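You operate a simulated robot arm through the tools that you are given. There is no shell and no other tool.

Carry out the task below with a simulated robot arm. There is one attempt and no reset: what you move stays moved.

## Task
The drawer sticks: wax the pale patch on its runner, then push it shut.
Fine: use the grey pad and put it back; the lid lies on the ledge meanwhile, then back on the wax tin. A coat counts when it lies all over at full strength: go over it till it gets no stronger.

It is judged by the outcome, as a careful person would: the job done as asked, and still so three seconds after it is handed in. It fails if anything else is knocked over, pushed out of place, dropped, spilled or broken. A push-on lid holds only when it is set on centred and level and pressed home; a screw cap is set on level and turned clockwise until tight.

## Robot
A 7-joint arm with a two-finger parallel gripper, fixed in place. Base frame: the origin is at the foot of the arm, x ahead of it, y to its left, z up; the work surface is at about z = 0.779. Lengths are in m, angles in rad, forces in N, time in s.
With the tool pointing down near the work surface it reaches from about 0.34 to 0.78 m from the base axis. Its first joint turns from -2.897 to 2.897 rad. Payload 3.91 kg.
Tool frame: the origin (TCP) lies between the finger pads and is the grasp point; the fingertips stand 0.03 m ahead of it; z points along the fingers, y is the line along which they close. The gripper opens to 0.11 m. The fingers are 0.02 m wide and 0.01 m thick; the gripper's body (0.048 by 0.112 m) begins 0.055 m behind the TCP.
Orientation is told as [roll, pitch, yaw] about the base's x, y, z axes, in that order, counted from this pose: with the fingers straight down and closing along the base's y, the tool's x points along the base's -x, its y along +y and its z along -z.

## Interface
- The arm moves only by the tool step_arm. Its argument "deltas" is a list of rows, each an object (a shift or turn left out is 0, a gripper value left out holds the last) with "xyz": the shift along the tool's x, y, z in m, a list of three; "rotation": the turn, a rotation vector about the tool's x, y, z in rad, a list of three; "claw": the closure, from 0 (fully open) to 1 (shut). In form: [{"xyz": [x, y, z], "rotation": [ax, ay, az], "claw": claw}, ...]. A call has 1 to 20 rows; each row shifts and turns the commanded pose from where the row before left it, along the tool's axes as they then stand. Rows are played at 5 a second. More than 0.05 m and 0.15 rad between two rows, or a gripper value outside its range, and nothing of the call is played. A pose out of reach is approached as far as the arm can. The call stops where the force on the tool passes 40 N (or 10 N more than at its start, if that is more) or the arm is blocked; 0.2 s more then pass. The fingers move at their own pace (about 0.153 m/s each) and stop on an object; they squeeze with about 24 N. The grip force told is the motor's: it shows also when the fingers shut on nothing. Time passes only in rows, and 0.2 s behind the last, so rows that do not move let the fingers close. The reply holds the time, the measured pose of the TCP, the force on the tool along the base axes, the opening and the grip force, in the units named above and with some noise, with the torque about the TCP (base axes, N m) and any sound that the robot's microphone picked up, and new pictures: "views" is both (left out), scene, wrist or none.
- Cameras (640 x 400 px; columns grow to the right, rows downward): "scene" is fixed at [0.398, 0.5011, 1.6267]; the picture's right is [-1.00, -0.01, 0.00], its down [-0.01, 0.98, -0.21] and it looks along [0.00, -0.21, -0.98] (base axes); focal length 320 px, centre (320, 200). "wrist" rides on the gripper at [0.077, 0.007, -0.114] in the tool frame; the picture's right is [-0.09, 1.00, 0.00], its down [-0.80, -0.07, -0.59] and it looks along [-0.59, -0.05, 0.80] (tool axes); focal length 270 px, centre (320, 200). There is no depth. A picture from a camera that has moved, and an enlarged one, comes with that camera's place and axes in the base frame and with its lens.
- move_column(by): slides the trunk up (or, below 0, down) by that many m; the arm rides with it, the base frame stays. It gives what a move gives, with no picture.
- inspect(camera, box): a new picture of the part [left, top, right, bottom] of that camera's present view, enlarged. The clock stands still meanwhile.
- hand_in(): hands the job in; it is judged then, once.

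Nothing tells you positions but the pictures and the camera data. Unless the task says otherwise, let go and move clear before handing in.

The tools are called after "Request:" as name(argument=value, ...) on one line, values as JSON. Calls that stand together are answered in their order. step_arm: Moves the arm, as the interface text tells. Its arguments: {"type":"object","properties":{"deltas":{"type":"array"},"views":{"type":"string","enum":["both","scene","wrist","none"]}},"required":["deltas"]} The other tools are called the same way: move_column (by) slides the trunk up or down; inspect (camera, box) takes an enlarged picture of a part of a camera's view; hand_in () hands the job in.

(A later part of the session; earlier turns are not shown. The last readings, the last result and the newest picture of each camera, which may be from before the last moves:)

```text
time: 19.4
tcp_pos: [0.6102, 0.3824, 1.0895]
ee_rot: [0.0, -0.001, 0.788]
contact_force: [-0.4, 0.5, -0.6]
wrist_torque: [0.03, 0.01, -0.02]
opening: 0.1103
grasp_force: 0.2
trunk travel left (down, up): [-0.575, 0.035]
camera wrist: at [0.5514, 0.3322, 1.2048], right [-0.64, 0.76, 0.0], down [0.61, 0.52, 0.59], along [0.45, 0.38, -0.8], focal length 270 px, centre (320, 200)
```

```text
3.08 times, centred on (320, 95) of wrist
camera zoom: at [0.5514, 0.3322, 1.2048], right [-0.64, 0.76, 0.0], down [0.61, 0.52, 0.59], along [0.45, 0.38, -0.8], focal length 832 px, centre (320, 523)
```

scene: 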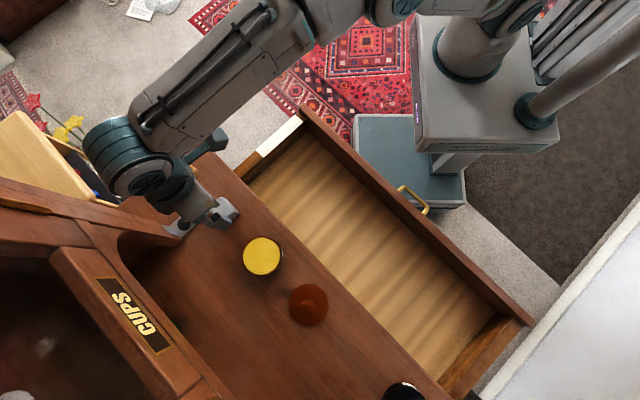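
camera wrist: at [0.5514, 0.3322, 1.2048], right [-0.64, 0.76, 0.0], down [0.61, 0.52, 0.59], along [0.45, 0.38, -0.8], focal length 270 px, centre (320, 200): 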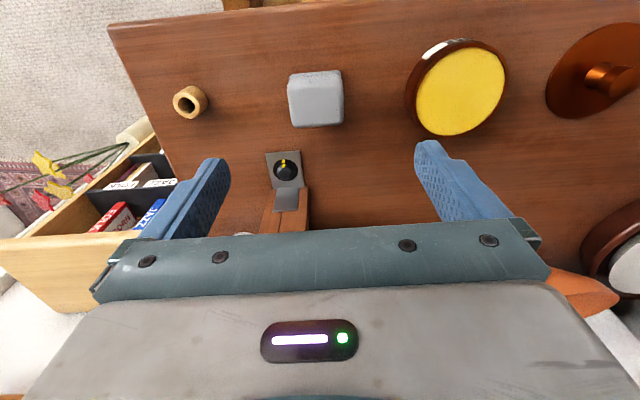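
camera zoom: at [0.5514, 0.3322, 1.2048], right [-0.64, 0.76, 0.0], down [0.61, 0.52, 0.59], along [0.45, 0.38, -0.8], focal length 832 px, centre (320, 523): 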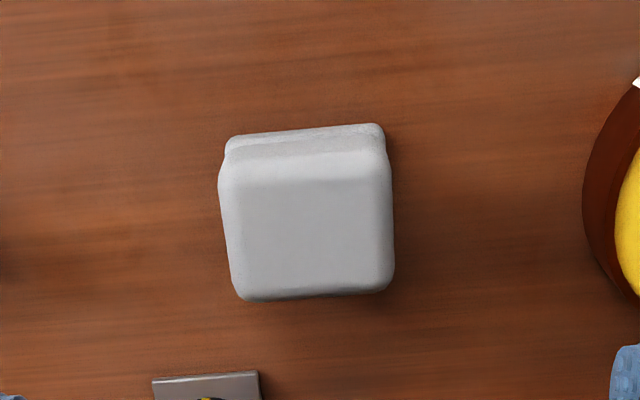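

Request:
step_arm(deltas=[{"xyz": [-0.0035, -0.0038, 0.02]}, {"xyz": [0, 0, 0.025]}, {"xyz": [0, 0, 0.025]}, {"xyz": [0, 0, 0]}], views="wrist")

Request:
inspect(camera="wrist", box=[220, 50, 420, 190])

```text
time: 20.4
tcp_pos: [0.614, 0.3823, 1.0189]
ee_rot: [0.001, -0.001, 0.788]
contact_force: [0.1, 0.4, 0.5]
wrist_torque: [-0.04, 0.02, 0.02]
opening: 0.1098
grasp_force: 0.0
trunk travel left (down, up): [-0.575, 0.035]
camera wrist: at [0.5552, 0.3338, 1.1343], right [-0.64, 0.77, 0.0], down [0.62, 0.52, 0.59], along [0.46, 0.38, -0.8], focal length 270 px, centre (320, 200)
```

wrist: 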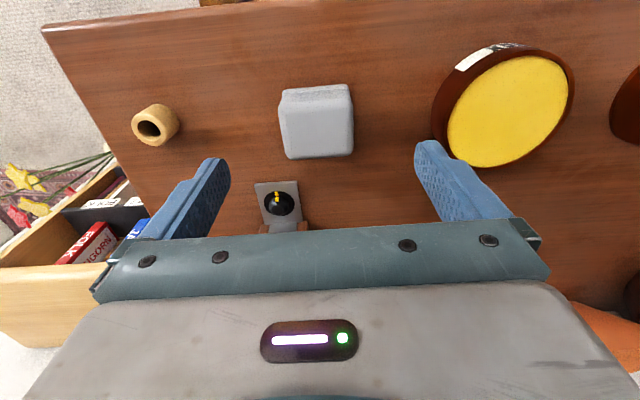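

```text
2.86 times, centred on (320, 120) of wrist
camera zoom: at [0.5552, 0.3338, 1.1343], right [-0.64, 0.77, 0.0], down [0.62, 0.52, 0.59], along [0.46, 0.38, -0.8], focal length 772 px, centre (320, 429)
```

zoom: 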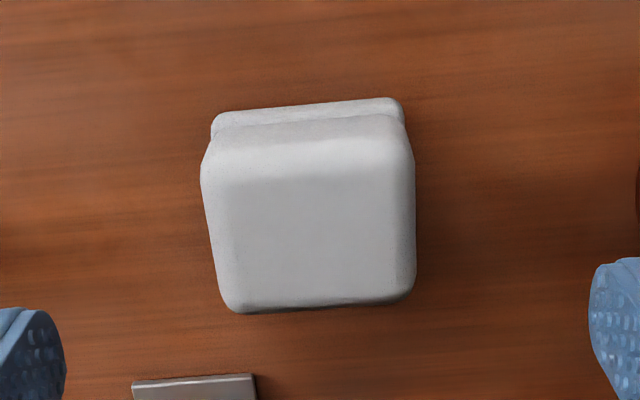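

Request:
step_arm(deltas=[{"xyz": [0.001, -0.0015, 0.02]}, {"xyz": [0, 0, 0.018]}, {"xyz": [0, 0, 0]}], views="both")

Request:
inspect(camera="wrist", box=[200, 80, 440, 230])

```text
time: 21.2
tcp_pos: [0.6156, 0.3827, 0.9782]
ee_rot: [0.0, 0.0, 0.787]
contact_force: [0.3, 0.5, 1.1]
wrist_torque: [0.03, -0.01, 0.02]
opening: 0.1101
grasp_force: 0.0
trunk travel left (down, up): [-0.575, 0.035]
camera wrist: at [0.5565, 0.3331, 1.0939], right [-0.64, 0.77, 0.0], down [0.62, 0.52, 0.59], along [0.46, 0.38, -0.8], focal length 270 px, centre (320, 200)
```

scene: 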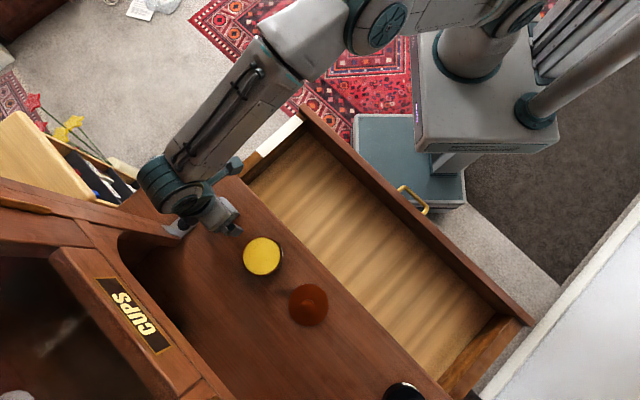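
wrist: 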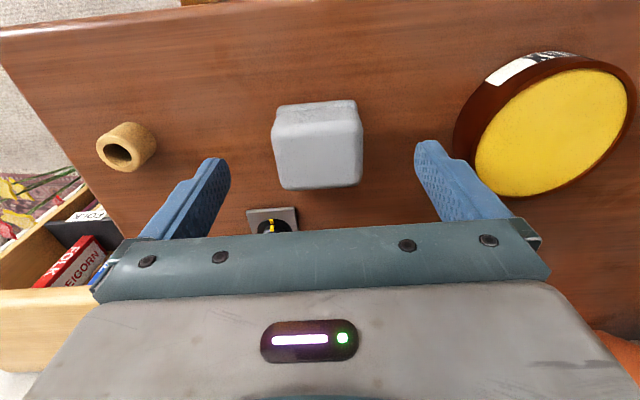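

```text
2.67 times, centred on (320, 155) of wrist
camera zoom: at [0.5565, 0.3331, 1.0939], right [-0.64, 0.77, 0.0], down [0.62, 0.52, 0.59], along [0.46, 0.38, -0.8], focal length 721 px, centre (320, 320)
```

zoom: 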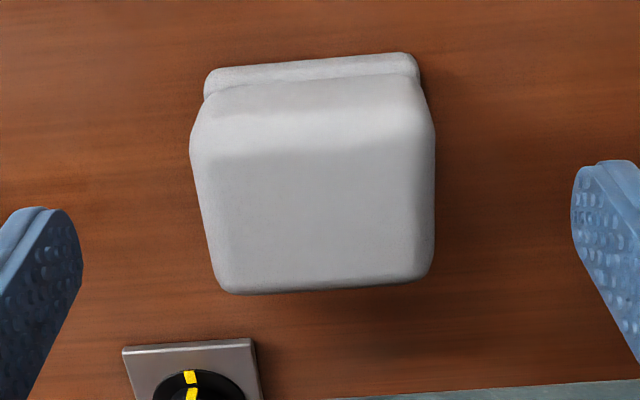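

Aligned well. Lowering the open fingers either side of the pad, a little above the ledge.

Request:
step_arm(deltas=[{"xyz": [0, -0.001, 0.008]}, {"xyz": [0, 0, 0.006]}, {"xyz": [0, 0, 0.004]}, {"xyz": [0, 0, 0]}], views="wrist")

Request:
inspect(camera="wrist", box=[180, 80, 460, 240])

```text
time: 22.2
tcp_pos: [0.6152, 0.3825, 0.9607]
ee_rot: [0.0, 0.001, 0.787]
contact_force: [-0.1, 0.2, 0.2]
wrist_torque: [0.02, -0.01, 0.0]
opening: 0.11
grasp_force: 0.0
trunk travel left (down, up): [-0.575, 0.035]
camera wrist: at [0.5566, 0.3316, 1.0758], right [-0.64, 0.77, 0.0], down [0.62, 0.52, 0.59], along [0.46, 0.38, -0.8], focal length 270 px, centre (320, 200)
```

wrist: 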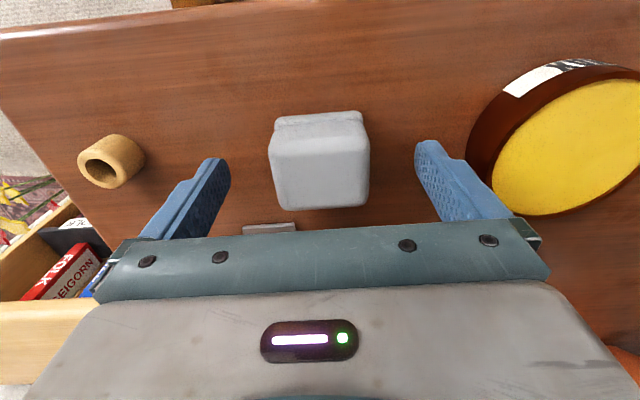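

```text
2.29 times, centred on (320, 160) of wrist
camera zoom: at [0.5566, 0.3316, 1.0758], right [-0.64, 0.77, 0.0], down [0.62, 0.52, 0.59], along [0.46, 0.38, -0.8], focal length 618 px, centre (320, 291)
```

zoom: 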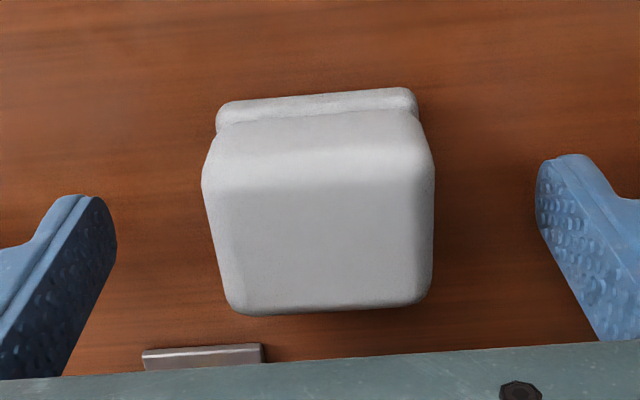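

Request:
step_arm(deltas=[{"claw": 0.3}, {"claw": 0.5}, {"claw": 0.7}, {"claw": 0.7}], views="wrist")

Request:
inspect(camera="wrist", box=[180, 80, 460, 240])

```text
time: 23.2
tcp_pos: [0.6163, 0.3805, 0.9606]
ee_rot: [-0.001, 0.001, 0.786]
contact_force: [-0.2, 0.3, -0.2]
wrist_torque: [-0.03, -0.01, 0.02]
opening: 0.0495
grasp_force: 24.4
trunk travel left (down, up): [-0.575, 0.035]
camera wrist: at [0.5565, 0.3317, 1.076], right [-0.64, 0.77, 0.0], down [0.62, 0.52, 0.59], along [0.46, 0.38, -0.8], focal length 270 px, centre (320, 200)
```

wrist: 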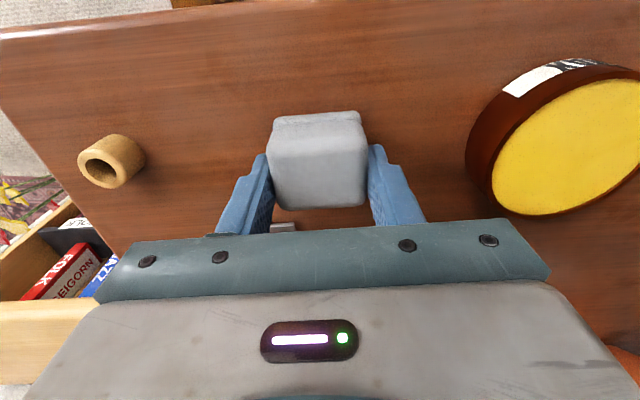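

```text
2.29 times, centred on (320, 160) of wrist
camera zoom: at [0.5565, 0.3317, 1.076], right [-0.64, 0.77, 0.0], down [0.62, 0.52, 0.59], along [0.46, 0.38, -0.8], focal length 618 px, centre (320, 291)
```

zoom: 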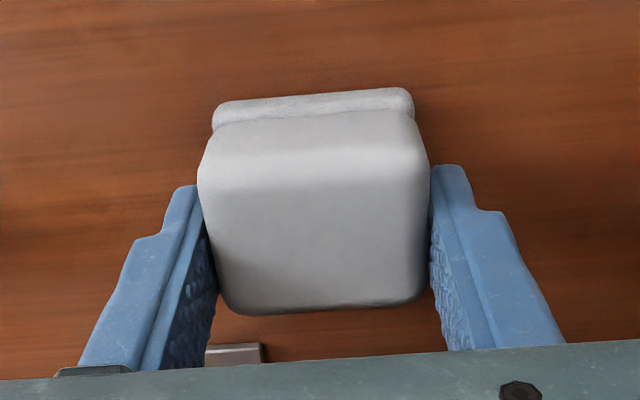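

Pad held (49.5 mm). Lifting it and carrying it over the open wax tin.

Request:
step_arm(deltas=[{"xyz": [0, 0, -0.005]}, {"xyz": [0, 0, -0.02]}, {"xyz": [0, 0, -0.04]}, {"xyz": [0, 0.044, 0]}, {"xyz": [0, 0.044, 0]}, {"xyz": [0, 0.044, 0]}, {"xyz": [0, 0, 0]}], views="both")

Request:
inspect(camera="wrist", box=[200, 30, 440, 230])

```text
time: 24.8
tcp_pos: [0.5227, 0.4751, 1.0262]
ee_rot: [0.001, -0.002, 0.786]
contact_force: [-0.4, 0.0, -0.4]
wrist_torque: [0.02, 0.02, 0.03]
opening: 0.0495
grasp_force: 23.9
trunk travel left (down, up): [-0.575, 0.035]
camera wrist: at [0.4642, 0.4256, 1.1419], right [-0.64, 0.77, 0.0], down [0.62, 0.52, 0.59], along [0.46, 0.38, -0.8], focal length 270 px, centre (320, 200)
```

scene: 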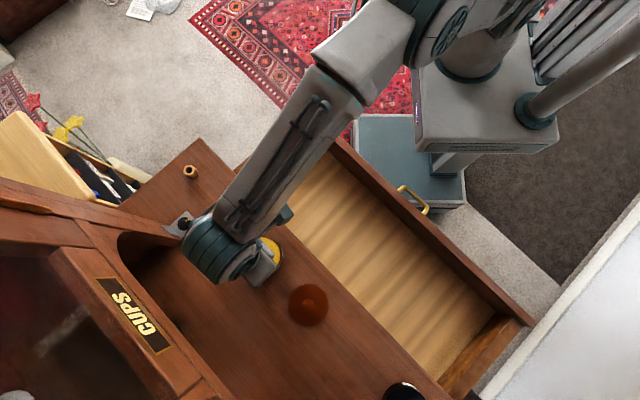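
wrist: 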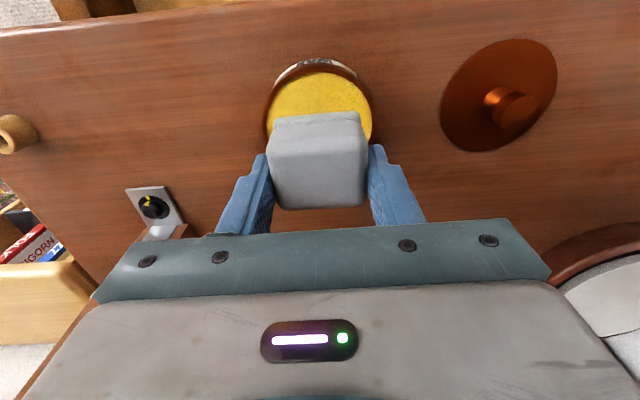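

```text
2.00 times, centred on (320, 130) of wrist
camera zoom: at [0.4642, 0.4256, 1.1419], right [-0.64, 0.77, 0.0], down [0.62, 0.52, 0.59], along [0.46, 0.38, -0.8], focal length 541 px, centre (320, 340)
```

zoom: 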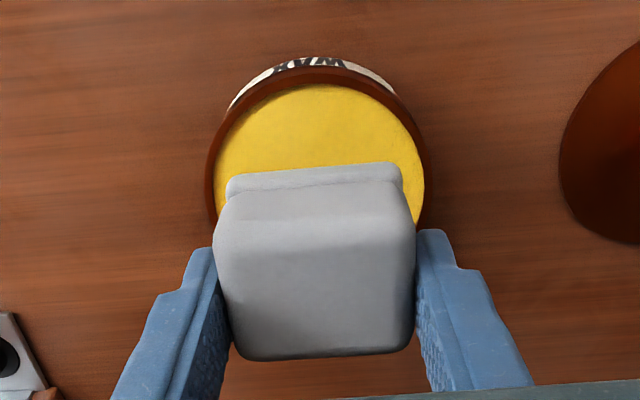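

Request:
step_arm(deltas=[{"xyz": [0.003, 0, 0.015]}, {"xyz": [0, 0, 0.015]}, {"xyz": [0, 0, 0.004]}, {"xyz": [0, 0, 0]}], views="wrist")

Request:
inspect(camera="wrist", box=[200, 50, 440, 230])

```text
time: 25.8
tcp_pos: [0.5207, 0.4744, 0.9911]
ee_rot: [0.0, 0.0, 0.788]
contact_force: [0.1, -0.8, -0.1]
wrist_torque: [-0.02, 0.02, 0.02]
opening: 0.0496
grasp_force: 24.3
trunk travel left (down, up): [-0.575, 0.035]
camera wrist: at [0.4613, 0.4243, 1.1068], right [-0.64, 0.77, 0.0], down [0.62, 0.52, 0.59], along [0.45, 0.38, -0.8], focal length 270 px, centre (320, 200)
```

wrist: 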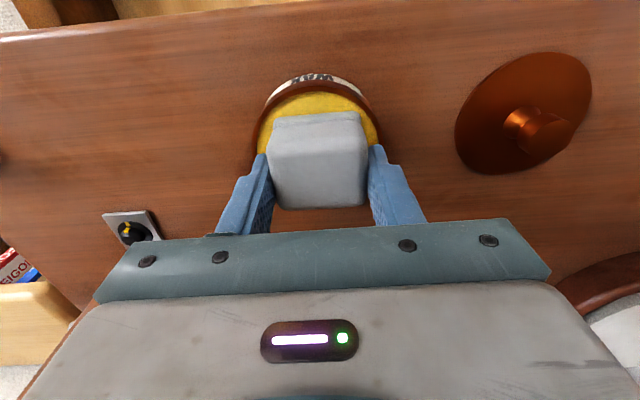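

```text
2.22 times, centred on (320, 140) of wrist
camera zoom: at [0.4613, 0.4243, 1.1068], right [-0.64, 0.77, 0.0], down [0.62, 0.52, 0.59], along [0.45, 0.38, -0.8], focal length 601 px, centre (320, 333)
```

zoom: 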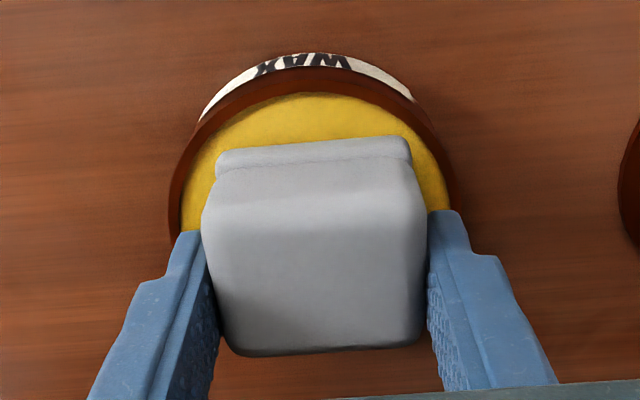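

Request:
step_arm(deltas=[{"xyz": [0, 0, 0.003]}, {"xyz": [0, 0, 0.003]}, {"xyz": [0, 0, 0]}], views="none")

```text
time: 26.6
tcp_pos: [0.52, 0.474, 0.9889]
ee_rot: [0.0, -0.009, 0.788]
contact_force: [5.6, 6.1, 28.9]
wrist_torque: [0.0, -0.06, 0.02]
opening: 0.05
grasp_force: 24.0
trunk travel left (down, up): [-0.575, 0.035]
```

Pad met the wax, pressing a bit firmly (29 N). I'll ease off a little and check.

Request:
step_arm(deltas=[{"xyz": [0, 0, -0.0025]}, {"xyz": [0, 0, 0]}], views="wrist")

Request:
inspect(camera="wrist", box=[200, 50, 440, 230])

```text
time: 27.2
tcp_pos: [0.5198, 0.4726, 0.9893]
ee_rot: [0.0, -0.004, 0.788]
contact_force: [5.6, 5.1, 24.9]
wrist_torque: [0.25, -0.26, 0.04]
opening: 0.0494
grasp_force: 23.8
trunk travel left (down, up): [-0.575, 0.035]
camera wrist: at [0.4603, 0.4233, 1.1043], right [-0.64, 0.77, 0.0], down [0.61, 0.52, 0.6], along [0.46, 0.38, -0.8], focal length 270 px, centre (320, 200)
```

wrist: 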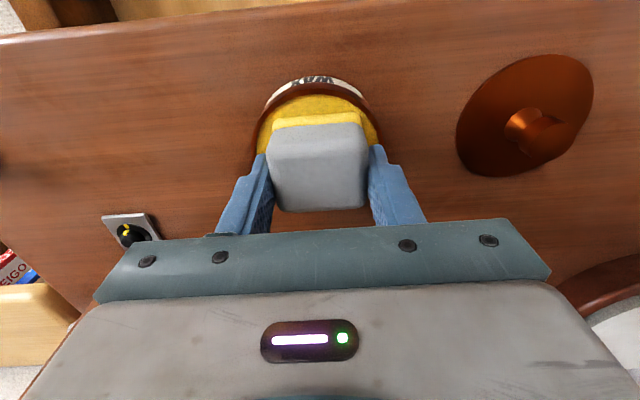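

```text
2.22 times, centred on (320, 140) of wrist
camera zoom: at [0.4603, 0.4233, 1.1043], right [-0.64, 0.77, 0.0], down [0.61, 0.52, 0.6], along [0.46, 0.38, -0.8], focal length 601 px, centre (320, 333)
```

zoom: 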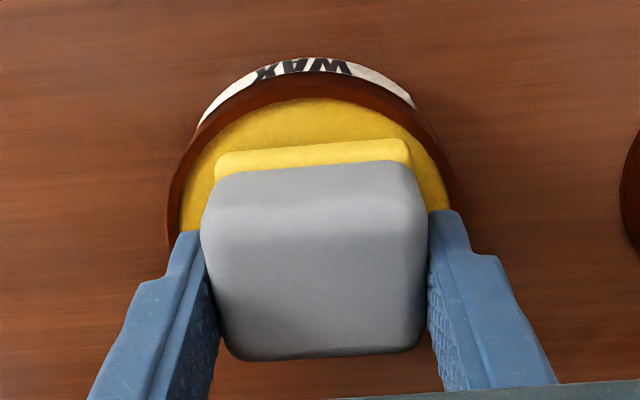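

The pad's felt has turned yellow — it's loaded. Lifting clear of the tin and heading over to the pale patch.

Request:
step_arm(deltas=[{"xyz": [0, 0, -0.005]}, {"xyz": [0, 0, -0.015]}, {"xyz": [0, 0, -0.04]}, {"xyz": [0, 0, -0.02]}, {"xyz": [0, 0, 0]}], views="both")

```text
time: 28.4
tcp_pos: [0.52, 0.4734, 1.0678]
ee_rot: [0.0, 0.001, 0.787]
contact_force: [-1.3, 0.2, -0.9]
wrist_torque: [0.02, 0.0, 0.02]
opening: 0.0493
grasp_force: 23.9
trunk travel left (down, up): [-0.575, 0.035]
camera wrist: at [0.4608, 0.4239, 1.183], right [-0.64, 0.77, 0.0], down [0.62, 0.52, 0.59], along [0.45, 0.38, -0.8], focal length 270 px, centre (320, 200)
```

scene: 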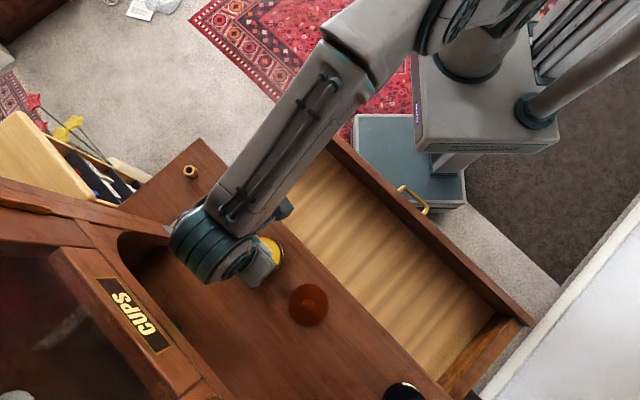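
wrist: 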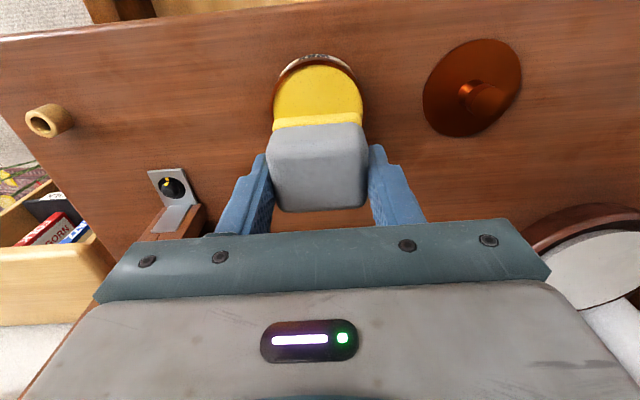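

Request:
step_arm(deltas=[{"xyz": [0.036, -0.029, 0]}, {"xyz": [0.036, -0.029, 0]}, {"xyz": [0.036, -0.029, 0]}, {"xyz": [0.036, -0.029, 0]}, {"xyz": [0.036, -0.029, 0]}, {"xyz": [0.036, -0.029, 0]}, {"xyz": [0.036, -0.029, 0]}, {"xyz": [0, 0, 0]}], views="both")

Request:
inspect(camera="wrist", box=[180, 0, 460, 230])

Request:
inspect(camera="scene", box=[230, 90, 350, 190])

```text
time: 30.2
tcp_pos: [0.4846, 0.1531, 1.0655]
ee_rot: [-0.001, 0.0, 0.788]
contact_force: [-0.2, -0.6, -0.9]
wrist_torque: [0.02, -0.02, 0.0]
opening: 0.0493
grasp_force: 24.0
trunk travel left (down, up): [-0.575, 0.035]
camera wrist: at [0.4249, 0.1035, 1.1817], right [-0.64, 0.77, 0.0], down [0.62, 0.52, 0.59], along [0.45, 0.38, -0.8], focal length 270 px, centre (320, 200)
```

scene: 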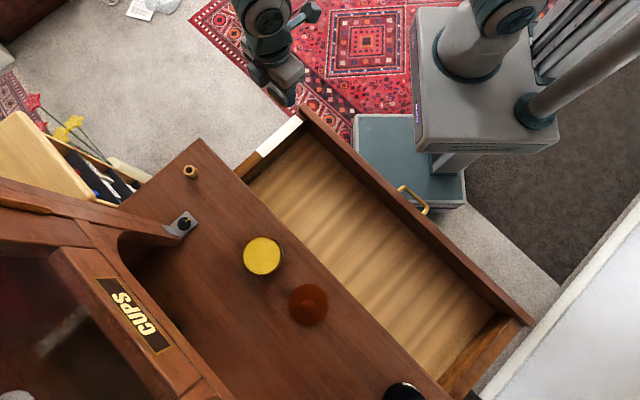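
wrist: 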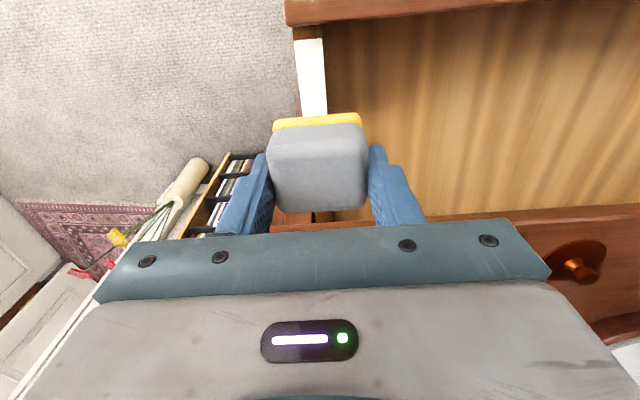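

```text
1.74 times, centred on (320, 115) of wrist
camera zoom: at [0.4249, 0.1035, 1.1817], right [-0.64, 0.77, 0.0], down [0.62, 0.52, 0.59], along [0.45, 0.38, -0.8], focal length 470 px, centre (320, 348)
```

zoom: 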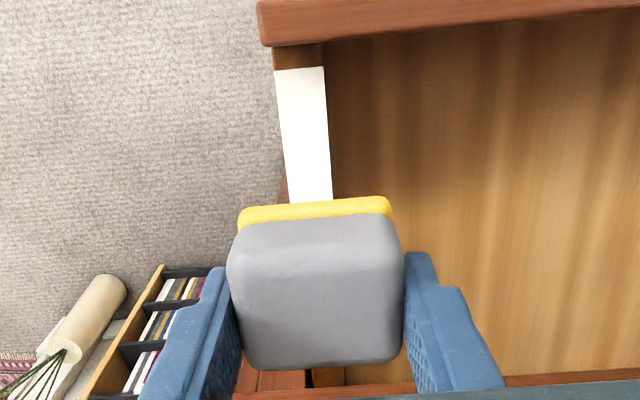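

```text
4.00 times, centred on (290, 140) of scene
camera zoom: at [0.398, 0.5011, 1.6267], right [-1.0, -0.01, 0.0], down [-0.01, 0.98, -0.21], along [0.0, -0.21, -0.98], focal length 1281 px, centre (440, 440)
```

zoom: 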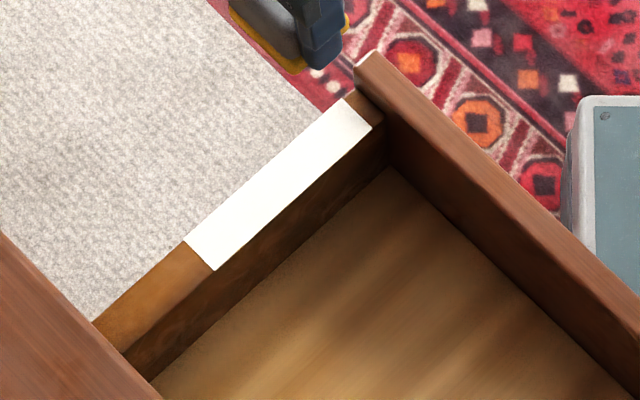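

The patch runs from about D≈0.41 to 0.545 along the runner (D = depth direction), E≈−0.243, runner top z≈0.85, with the drawer front lip 1 cm before it. I'll centre the pad over it and descend partway.

Request:
step_arm(deltas=[{"xyz": [-0.024, -0.0086, 0.02]}, {"xyz": [0, 0, 0.04]}, {"xyz": [0, 0, 0.04]}, {"xyz": [0, 0, 0.035]}, {"xyz": [0, 0, 0]}], views="both")

Request:
inspect(camera="wrist", box=[180, 0, 460, 230])

Request:
inspect(camera="scene", box=[200, 90, 340, 190])

```text
time: 31.4
tcp_pos: [0.5068, 0.1618, 0.9345]
ee_rot: [-0.001, 0.0, 0.786]
contact_force: [-0.8, 0.5, -0.5]
wrist_torque: [0.0, -0.02, 0.03]
opening: 0.0493
grasp_force: 23.7
trunk travel left (down, up): [-0.575, 0.035]
camera wrist: at [0.4478, 0.1123, 1.049], right [-0.64, 0.77, 0.0], down [0.62, 0.52, 0.59], along [0.46, 0.38, -0.8], focal length 270 px, centre (320, 200)
```

scene: 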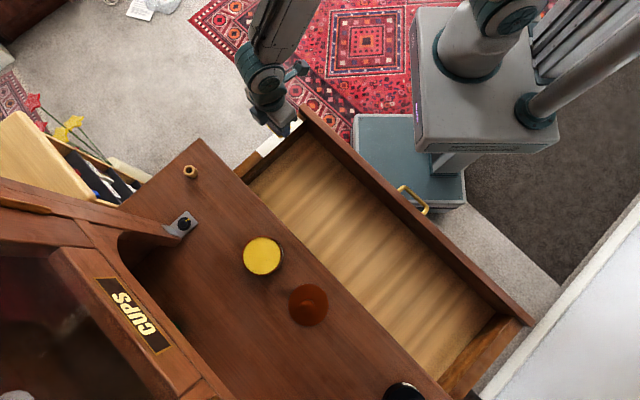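
wrist: 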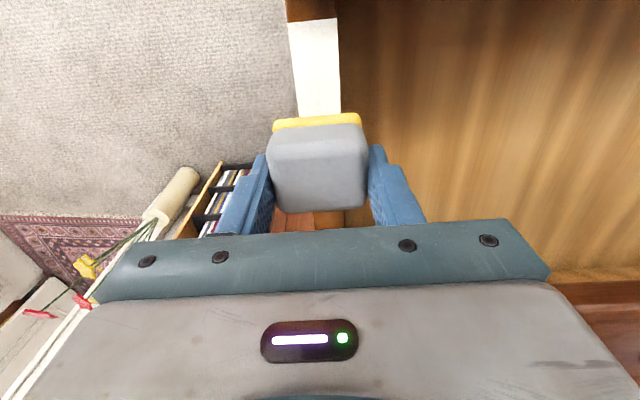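

```text
1.74 times, centred on (320, 115) of wrist
camera zoom: at [0.4478, 0.1123, 1.049], right [-0.64, 0.77, 0.0], down [0.62, 0.52, 0.59], along [0.46, 0.38, -0.8], focal length 470 px, centre (320, 348)
```

zoom: 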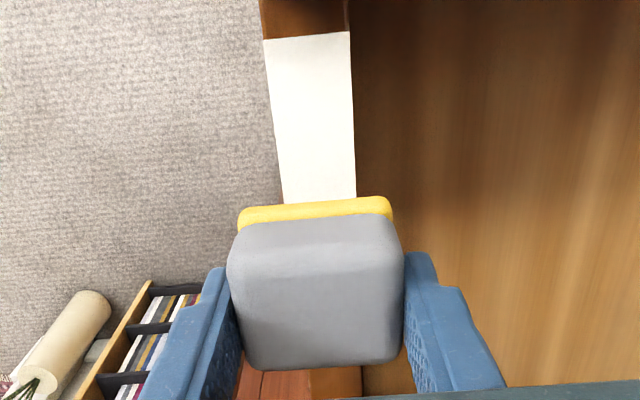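

```text
4.00 times, centred on (270, 140) of scene
camera zoom: at [0.398, 0.5011, 1.6267], right [-1.0, -0.01, 0.0], down [-0.01, 0.98, -0.21], along [0.0, -0.21, -0.98], focal length 1281 px, centre (520, 440)
```

zoom: 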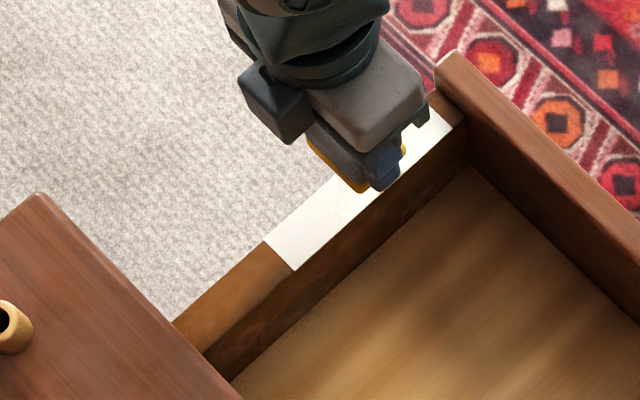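

Pad is well centred across the patch. Continuing down in small steps until it touches.

Request:
step_arm(deltas=[{"xyz": [0, 0.0015, 0.01]}, {"xyz": [0, 0, 0.008]}, {"xyz": [0, 0, 0.004]}, {"xyz": [0, 0, 0]}], views="wrist")

```text
time: 32.4
tcp_pos: [0.5066, 0.1621, 0.9111]
ee_rot: [-0.001, -0.001, 0.787]
contact_force: [-0.2, -0.2, -1.1]
wrist_torque: [0.04, -0.04, 0.02]
opening: 0.0493
grasp_force: 24.2
trunk travel left (down, up): [-0.575, 0.035]
camera wrist: at [0.4478, 0.1124, 1.026], right [-0.64, 0.77, 0.0], down [0.62, 0.52, 0.59], along [0.46, 0.38, -0.8], focal length 270 px, centre (320, 200)
```

wrist: 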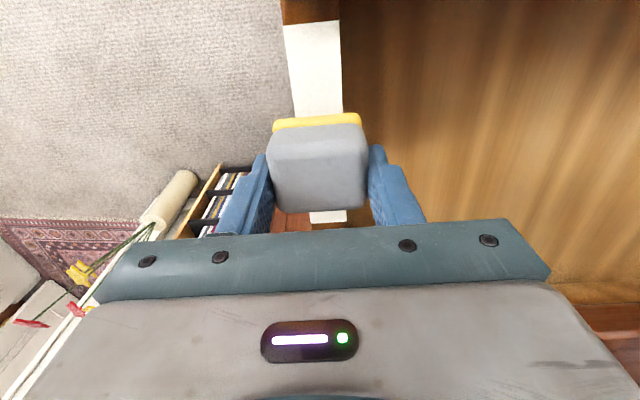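

Request:
step_arm(deltas=[{"xyz": [0, 0, 0.003]}, {"xyz": [0, 0, 0.002]}, {"xyz": [0, 0, 0]}], views="none")

```text
time: 33.2
tcp_pos: [0.5078, 0.1615, 0.9065]
ee_rot: [0.001, 0.0, 0.786]
contact_force: [0.5, 0.1, -1.2]
wrist_torque: [0.02, 0.02, -0.03]
opening: 0.0492
grasp_force: 24.5
trunk travel left (down, up): [-0.575, 0.035]
```

Request:
step_arm(deltas=[{"xyz": [0, 0, 0.0025]}, {"xyz": [0, 0, 0.0025]}, {"xyz": [0, 0, 0]}], views="none")

```text
time: 34.0
tcp_pos: [0.5069, 0.1633, 0.901]
ee_rot: [0.001, -0.002, 0.786]
contact_force: [0.4, 0.1, -1.0]
wrist_torque: [0.01, -0.03, 0.02]
opening: 0.0495
grasp_force: 24.2
trunk travel left (down, up): [-0.575, 0.035]
```

Request:
step_arm(deltas=[{"xyz": [0, 0, 0.0025]}, {"xyz": [0, 0, 0.0015]}, {"xyz": [0, 0, 0]}], views="none")

```text
time: 34.8
tcp_pos: [0.5083, 0.1627, 0.8988]
ee_rot: [0.001, -0.001, 0.787]
contact_force: [-0.1, 0.3, -1.0]
wrist_torque: [-0.01, -0.01, -0.01]
opening: 0.0495
grasp_force: 24.3
trunk travel left (down, up): [-0.575, 0.035]
```

Request:
step_arm(deltas=[{"xyz": [0, 0, 0.002]}, {"xyz": [0, 0, 0.002]}, {"xyz": [0, 0, 0]}], views="wrist")

Request:
inspect(camera="wrist", box=[220, 0, 420, 230])

```text
time: 35.6
tcp_pos: [0.5092, 0.1634, 0.8945]
ee_rot: [-0.002, -0.002, 0.787]
contact_force: [-0.5, -0.5, 13.4]
wrist_torque: [0.08, 0.02, -0.01]
opening: 0.0492
grasp_force: 24.0
trunk travel left (down, up): [-0.575, 0.035]
camera wrist: at [0.4492, 0.1137, 1.0093], right [-0.64, 0.77, 0.0], down [0.61, 0.52, 0.6], along [0.46, 0.38, -0.8], focal length 270 px, centre (320, 200)
```

wrist: 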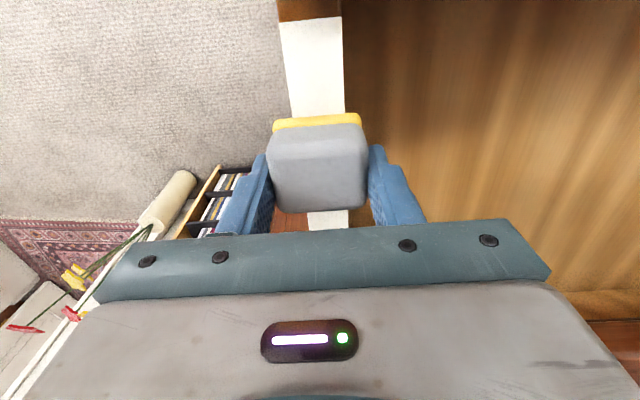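

```text
1.74 times, centred on (320, 115) of wrist
camera zoom: at [0.4492, 0.1137, 1.0093], right [-0.64, 0.77, 0.0], down [0.61, 0.52, 0.6], along [0.46, 0.38, -0.8], focal length 470 px, centre (320, 348)
```

zoom: 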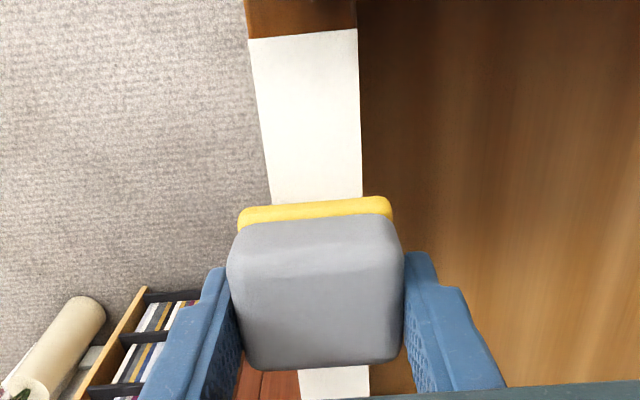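

Light contact on the patch (13 N). Starting the first stroke toward the drawer front, staying short of its lip.

Request:
step_arm(deltas=[{"xyz": [0.01, 0, 0]}, {"xyz": [0.01, 0, 0]}, {"xyz": [0.01, 0, 0]}, {"xyz": [0.01, 0, 0]}, {"xyz": [0.006, 0, 0]}, {"xyz": [0, 0, 0]}], views="both")

Request:
inspect(camera="wrist", box=[220, 0, 420, 230])

```text
time: 37.0
tcp_pos: [0.4773, 0.1323, 0.894]
ee_rot: [-0.002, -0.001, 0.787]
contact_force: [12.4, 10.7, 21.7]
wrist_torque: [0.37, -0.31, -0.02]
opening: 0.0493
grasp_force: 23.8
trunk travel left (down, up): [-0.575, 0.035]
camera wrist: at [0.4179, 0.0822, 1.0092], right [-0.64, 0.76, 0.0], down [0.61, 0.52, 0.6], along [0.46, 0.38, -0.8], focal length 270 px, centre (320, 200)
```

scene: 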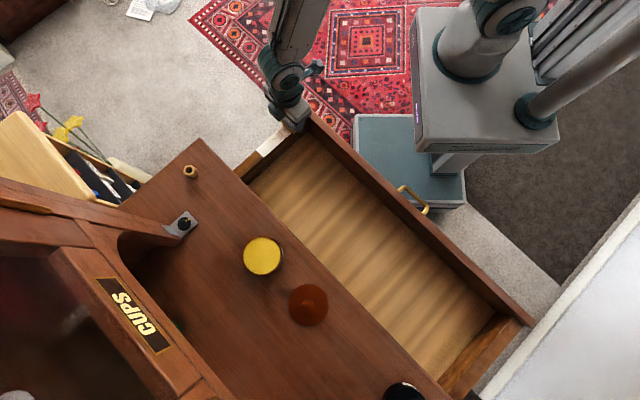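
wrist: 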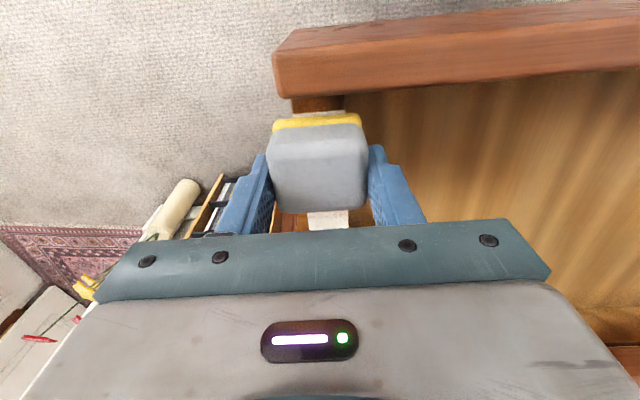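

```text
1.74 times, centred on (320, 115) of wrist
camera zoom: at [0.4179, 0.0822, 1.0092], right [-0.64, 0.76, 0.0], down [0.61, 0.52, 0.6], along [0.46, 0.38, -0.8], focal length 470 px, centre (320, 348)
```

zoom: 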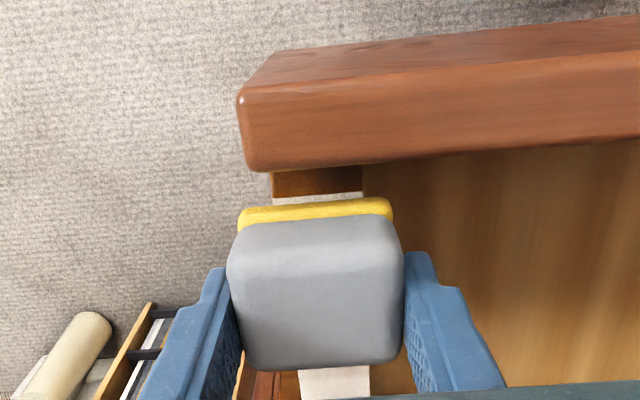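

Wax goes on with about 16 N drag; I'll ease the pressure a bit, finish the near end, then stroke to the far end.

Request:
step_arm(deltas=[{"xyz": [0.004, 0, -0.001]}, {"xyz": [0.004, 0, 0]}, {"xyz": [0, 0, 0]}], views="wrist")

Request:
inspect(camera="wrist", box=[220, 0, 420, 230])

Request:
inspect(camera="scene", box=[220, 90, 440, 228])

```text
time: 37.8
tcp_pos: [0.4711, 0.1257, 0.8946]
ee_rot: [-0.001, -0.002, 0.79]
contact_force: [11.3, 12.4, 21.1]
wrist_torque: [0.39, -0.26, -0.04]
opening: 0.0493
grasp_force: 23.9
trunk travel left (down, up): [-0.575, 0.035]
camera wrist: at [0.4119, 0.0764, 1.0092], right [-0.64, 0.76, 0.0], down [0.61, 0.52, 0.6], along [0.46, 0.38, -0.8], focal length 270 px, centre (320, 200)
```

wrist: 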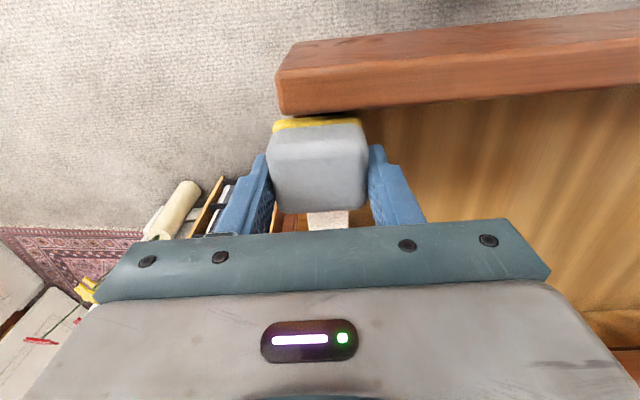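

```text
1.74 times, centred on (320, 115) of wrist
camera zoom: at [0.4119, 0.0764, 1.0092], right [-0.64, 0.76, 0.0], down [0.61, 0.52, 0.6], along [0.46, 0.38, -0.8], focal length 470 px, centre (320, 348)
```

zoom: 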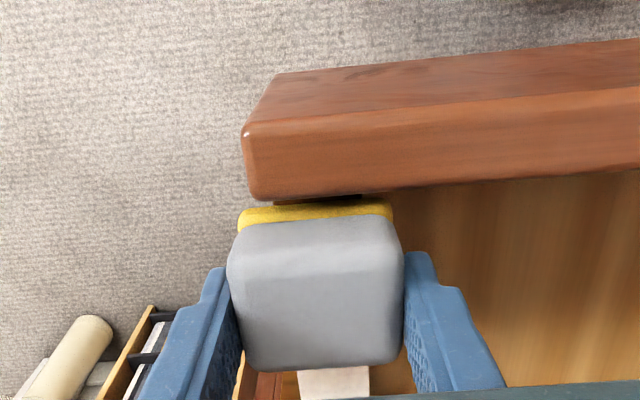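

```text
2.90 times, centred on (330, 159) of scene
camera zoom: at [0.398, 0.5011, 1.6267], right [-1.0, -0.01, 0.0], down [-0.01, 0.98, -0.21], along [0.0, -0.21, -0.98], focal length 928 px, centre (291, 319)
```

zoom: 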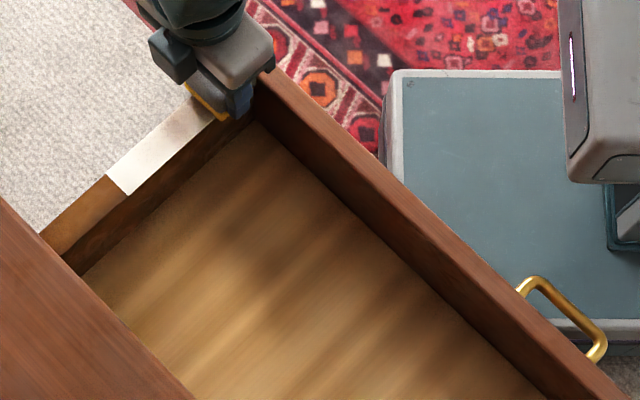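

Drawer is unmoved and the pad covers the near end. Now the long stroke to the far end.

Request:
step_arm(deltas=[{"xyz": [-0.0102, 0, 0]}, {"xyz": [-0.0102, 0, 0]}, {"xyz": [-0.0102, 0, 0]}, {"xyz": [-0.0102, 0, 0]}, {"xyz": [-0.0102, 0, 0]}, {"xyz": [-0.0102, 0, 0]}, {"xyz": [-0.0102, 0, 0]}, {"xyz": [-0.0102, 0, 0]}, {"xyz": [-0.0102, 0, 0]}, {"xyz": [-0.0102, 0, 0]}, {"xyz": [-0.0102, 0, 0]}, {"xyz": [0, 0, 0]}], views="both")

Request:
inspect(camera="wrist", box=[220, 0, 420, 230])

Request:
inspect(camera="scene", box=[220, 90, 440, 228])

```text
time: 40.4
tcp_pos: [0.5485, 0.2035, 0.8939]
ee_rot: [-0.001, 0.0, 0.787]
contact_force: [-0.5, 0.4, 0.8]
wrist_torque: [-0.02, -0.02, -0.01]
opening: 0.0492
grasp_force: 23.9
trunk travel left (down, up): [-0.575, 0.035]
camera wrist: at [0.4901, 0.1546, 1.0086], right [-0.64, 0.77, 0.0], down [0.62, 0.52, 0.59], along [0.45, 0.38, -0.8], focal length 270 px, centre (320, 200)
```

scene: 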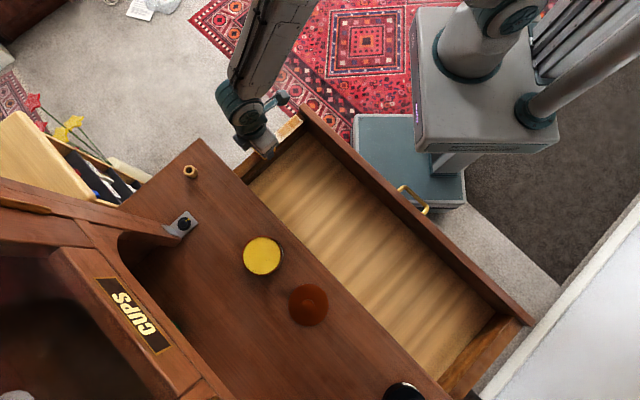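
wrist: 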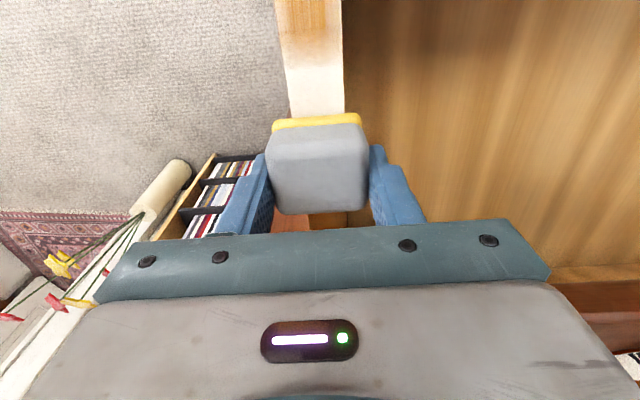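

```text
1.74 times, centred on (320, 115) of wrist
camera zoom: at [0.4901, 0.1546, 1.0086], right [-0.64, 0.77, 0.0], down [0.62, 0.52, 0.59], along [0.45, 0.38, -0.8], focal length 470 px, centre (320, 348)
```

zoom: 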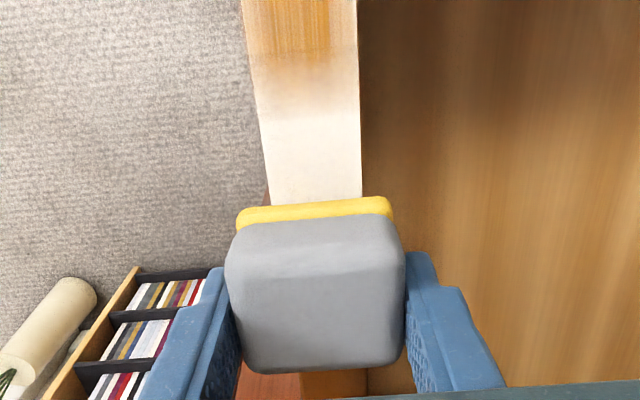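

```text
2.90 times, centred on (330, 159) of scene
camera zoom: at [0.398, 0.5011, 1.6267], right [-1.0, -0.01, 0.0], down [-0.01, 0.98, -0.21], along [0.0, -0.21, -0.98], focal length 928 px, centre (291, 319)
```

zoom: 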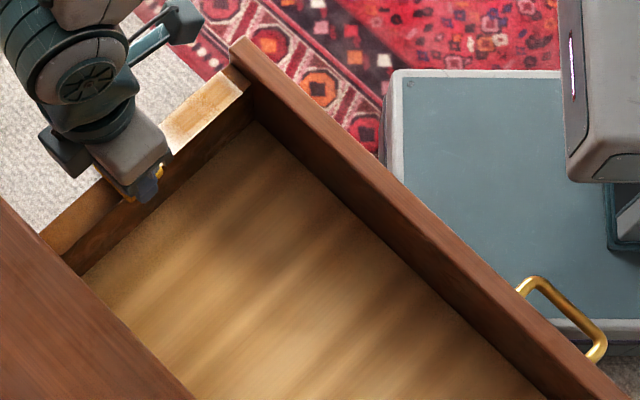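

The near half took a honey-coloured coat but the pad lifted off toward the far end. I'll press down again here and stroke back.

Request:
step_arm(deltas=[{"xyz": [0, 0, 0.0015]}, {"xyz": [0, 0, 0.001]}, {"xyz": [0, 0, 0]}], views="none")

```text
time: 41.2
tcp_pos: [0.5483, 0.2049, 0.8927]
ee_rot: [-0.001, 0.0, 0.787]
contact_force: [0.9, -1.5, 5.4]
wrist_torque: [-0.18, 0.09, 0.06]
opening: 0.0493
grasp_force: 23.2
trunk travel left (down, up): [-0.575, 0.035]
```

Request:
step_arm(deltas=[{"xyz": [0, 0, 0.001]}, {"xyz": [0, 0, 0.0007]}, {"xyz": [0, 0, 0]}], views="none")

```text
time: 42.0
tcp_pos: [0.547, 0.2035, 0.8922]
ee_rot: [-0.002, -0.002, 0.788]
contact_force: [-1.7, -4.6, 15.8]
wrist_torque: [-0.46, 0.38, 0.05]
opening: 0.0493
grasp_force: 23.4
trunk travel left (down, up): [-0.575, 0.035]
```

Request:
step_arm(deltas=[{"xyz": [0.0102, 0, 0]}, {"xyz": [0.0102, 0, -0.0001]}, {"xyz": [0.0102, 0, -0.0001]}, {"xyz": [0.0102, 0, -0.0001]}, {"xyz": [0.0102, 0, -0.0001]}, {"xyz": [0.0102, 0, -0.0001]}, {"xyz": [0, 0, 0]}], views="both")

Request:
inspect(camera="wrist", box=[220, 0, 420, 230])

Request:
inspect(camera="scene", box=[220, 90, 440, 228])

```text
time: 43.6
tcp_pos: [0.5075, 0.1629, 0.8914]
ee_rot: [-0.003, -0.002, 0.787]
contact_force: [11.3, 11.1, 25.9]
wrist_torque: [0.14, -0.13, -0.03]
opening: 0.0494
grasp_force: 24.1
trunk travel left (down, up): [-0.575, 0.035]
camera wrist: at [0.4479, 0.1134, 1.0062], right [-0.64, 0.77, 0.0], down [0.61, 0.52, 0.6], along [0.46, 0.38, -0.8], focal length 270 px, centre (320, 200)
```

scene: 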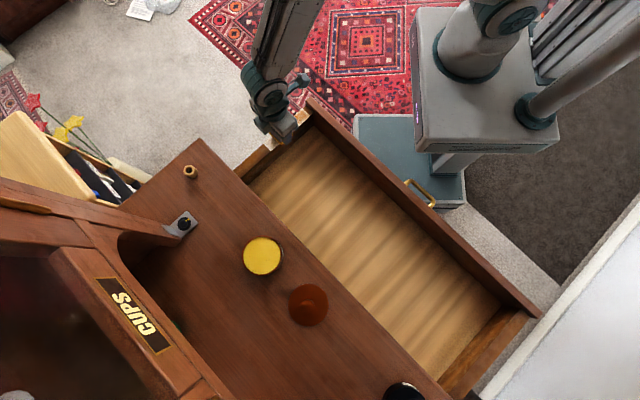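
wrist: 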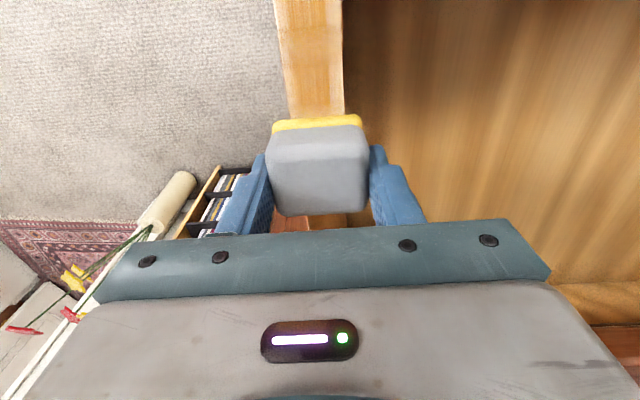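

```text
1.74 times, centred on (320, 115) of wrist
camera zoom: at [0.4479, 0.1134, 1.0062], right [-0.64, 0.77, 0.0], down [0.61, 0.52, 0.6], along [0.46, 0.38, -0.8], focal length 470 px, centre (320, 348)
```

zoom: 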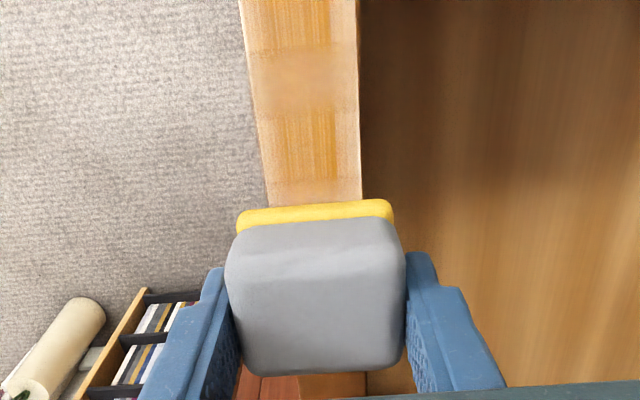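

```text
2.90 times, centred on (330, 159) of scene
camera zoom: at [0.398, 0.5011, 1.6267], right [-1.0, -0.01, 0.0], down [-0.01, 0.98, -0.21], along [0.0, -0.21, -0.98], focal length 928 px, centre (291, 319)
```

zoom: 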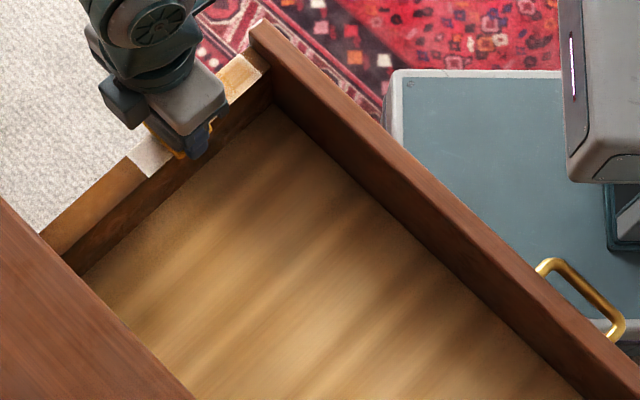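

The drag pulled the drawer out by about 2 cm, so I must rub with less pull along the drawer. I'll lift and look at the coat from above first.

Request:
step_arm(deltas=[{"xyz": [0, 0, -0.01]}, {"xyz": [0, 0, -0.04]}, {"xyz": [0, 0.04, -0.04]}, {"xyz": [0, 0.045, 0]}, {"xyz": [0, 0, 0]}], views="both")

Request:
inspect(camera="wrist", box=[120, 0, 320, 200])

Request:
inspect(camera="scene", box=[230, 85, 350, 185])

```text
refused: row 3 steps farther than a row can; nothing moved
```

```text
2.00 times, centred on (220, 100) of wrist
camera zoom: at [0.4479, 0.1134, 1.0062], right [-0.64, 0.77, 0.0], down [0.61, 0.52, 0.6], along [0.46, 0.38, -0.8], focal length 541 px, centre (520, 400)
```

zoom: 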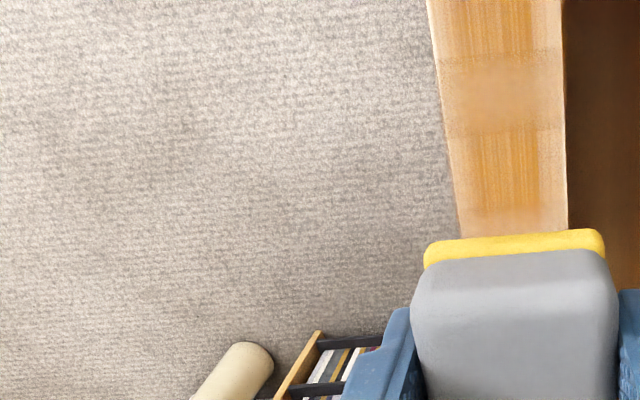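

```text
4.00 times, centred on (290, 135) of scene
camera zoom: at [0.398, 0.5011, 1.6267], right [-1.0, -0.01, 0.0], down [-0.01, 0.98, -0.21], along [0.0, -0.21, -0.98], focal length 1281 px, centre (440, 460)
```

zoom: 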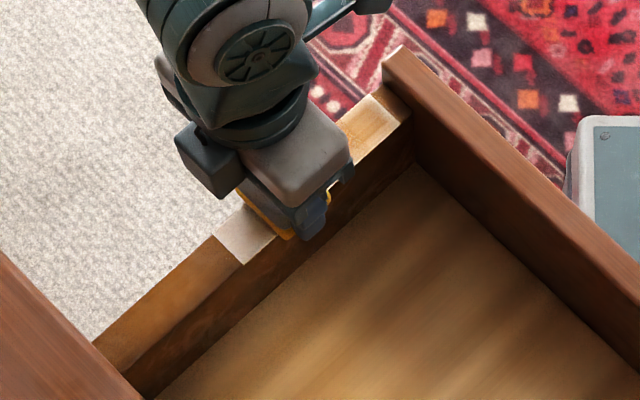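

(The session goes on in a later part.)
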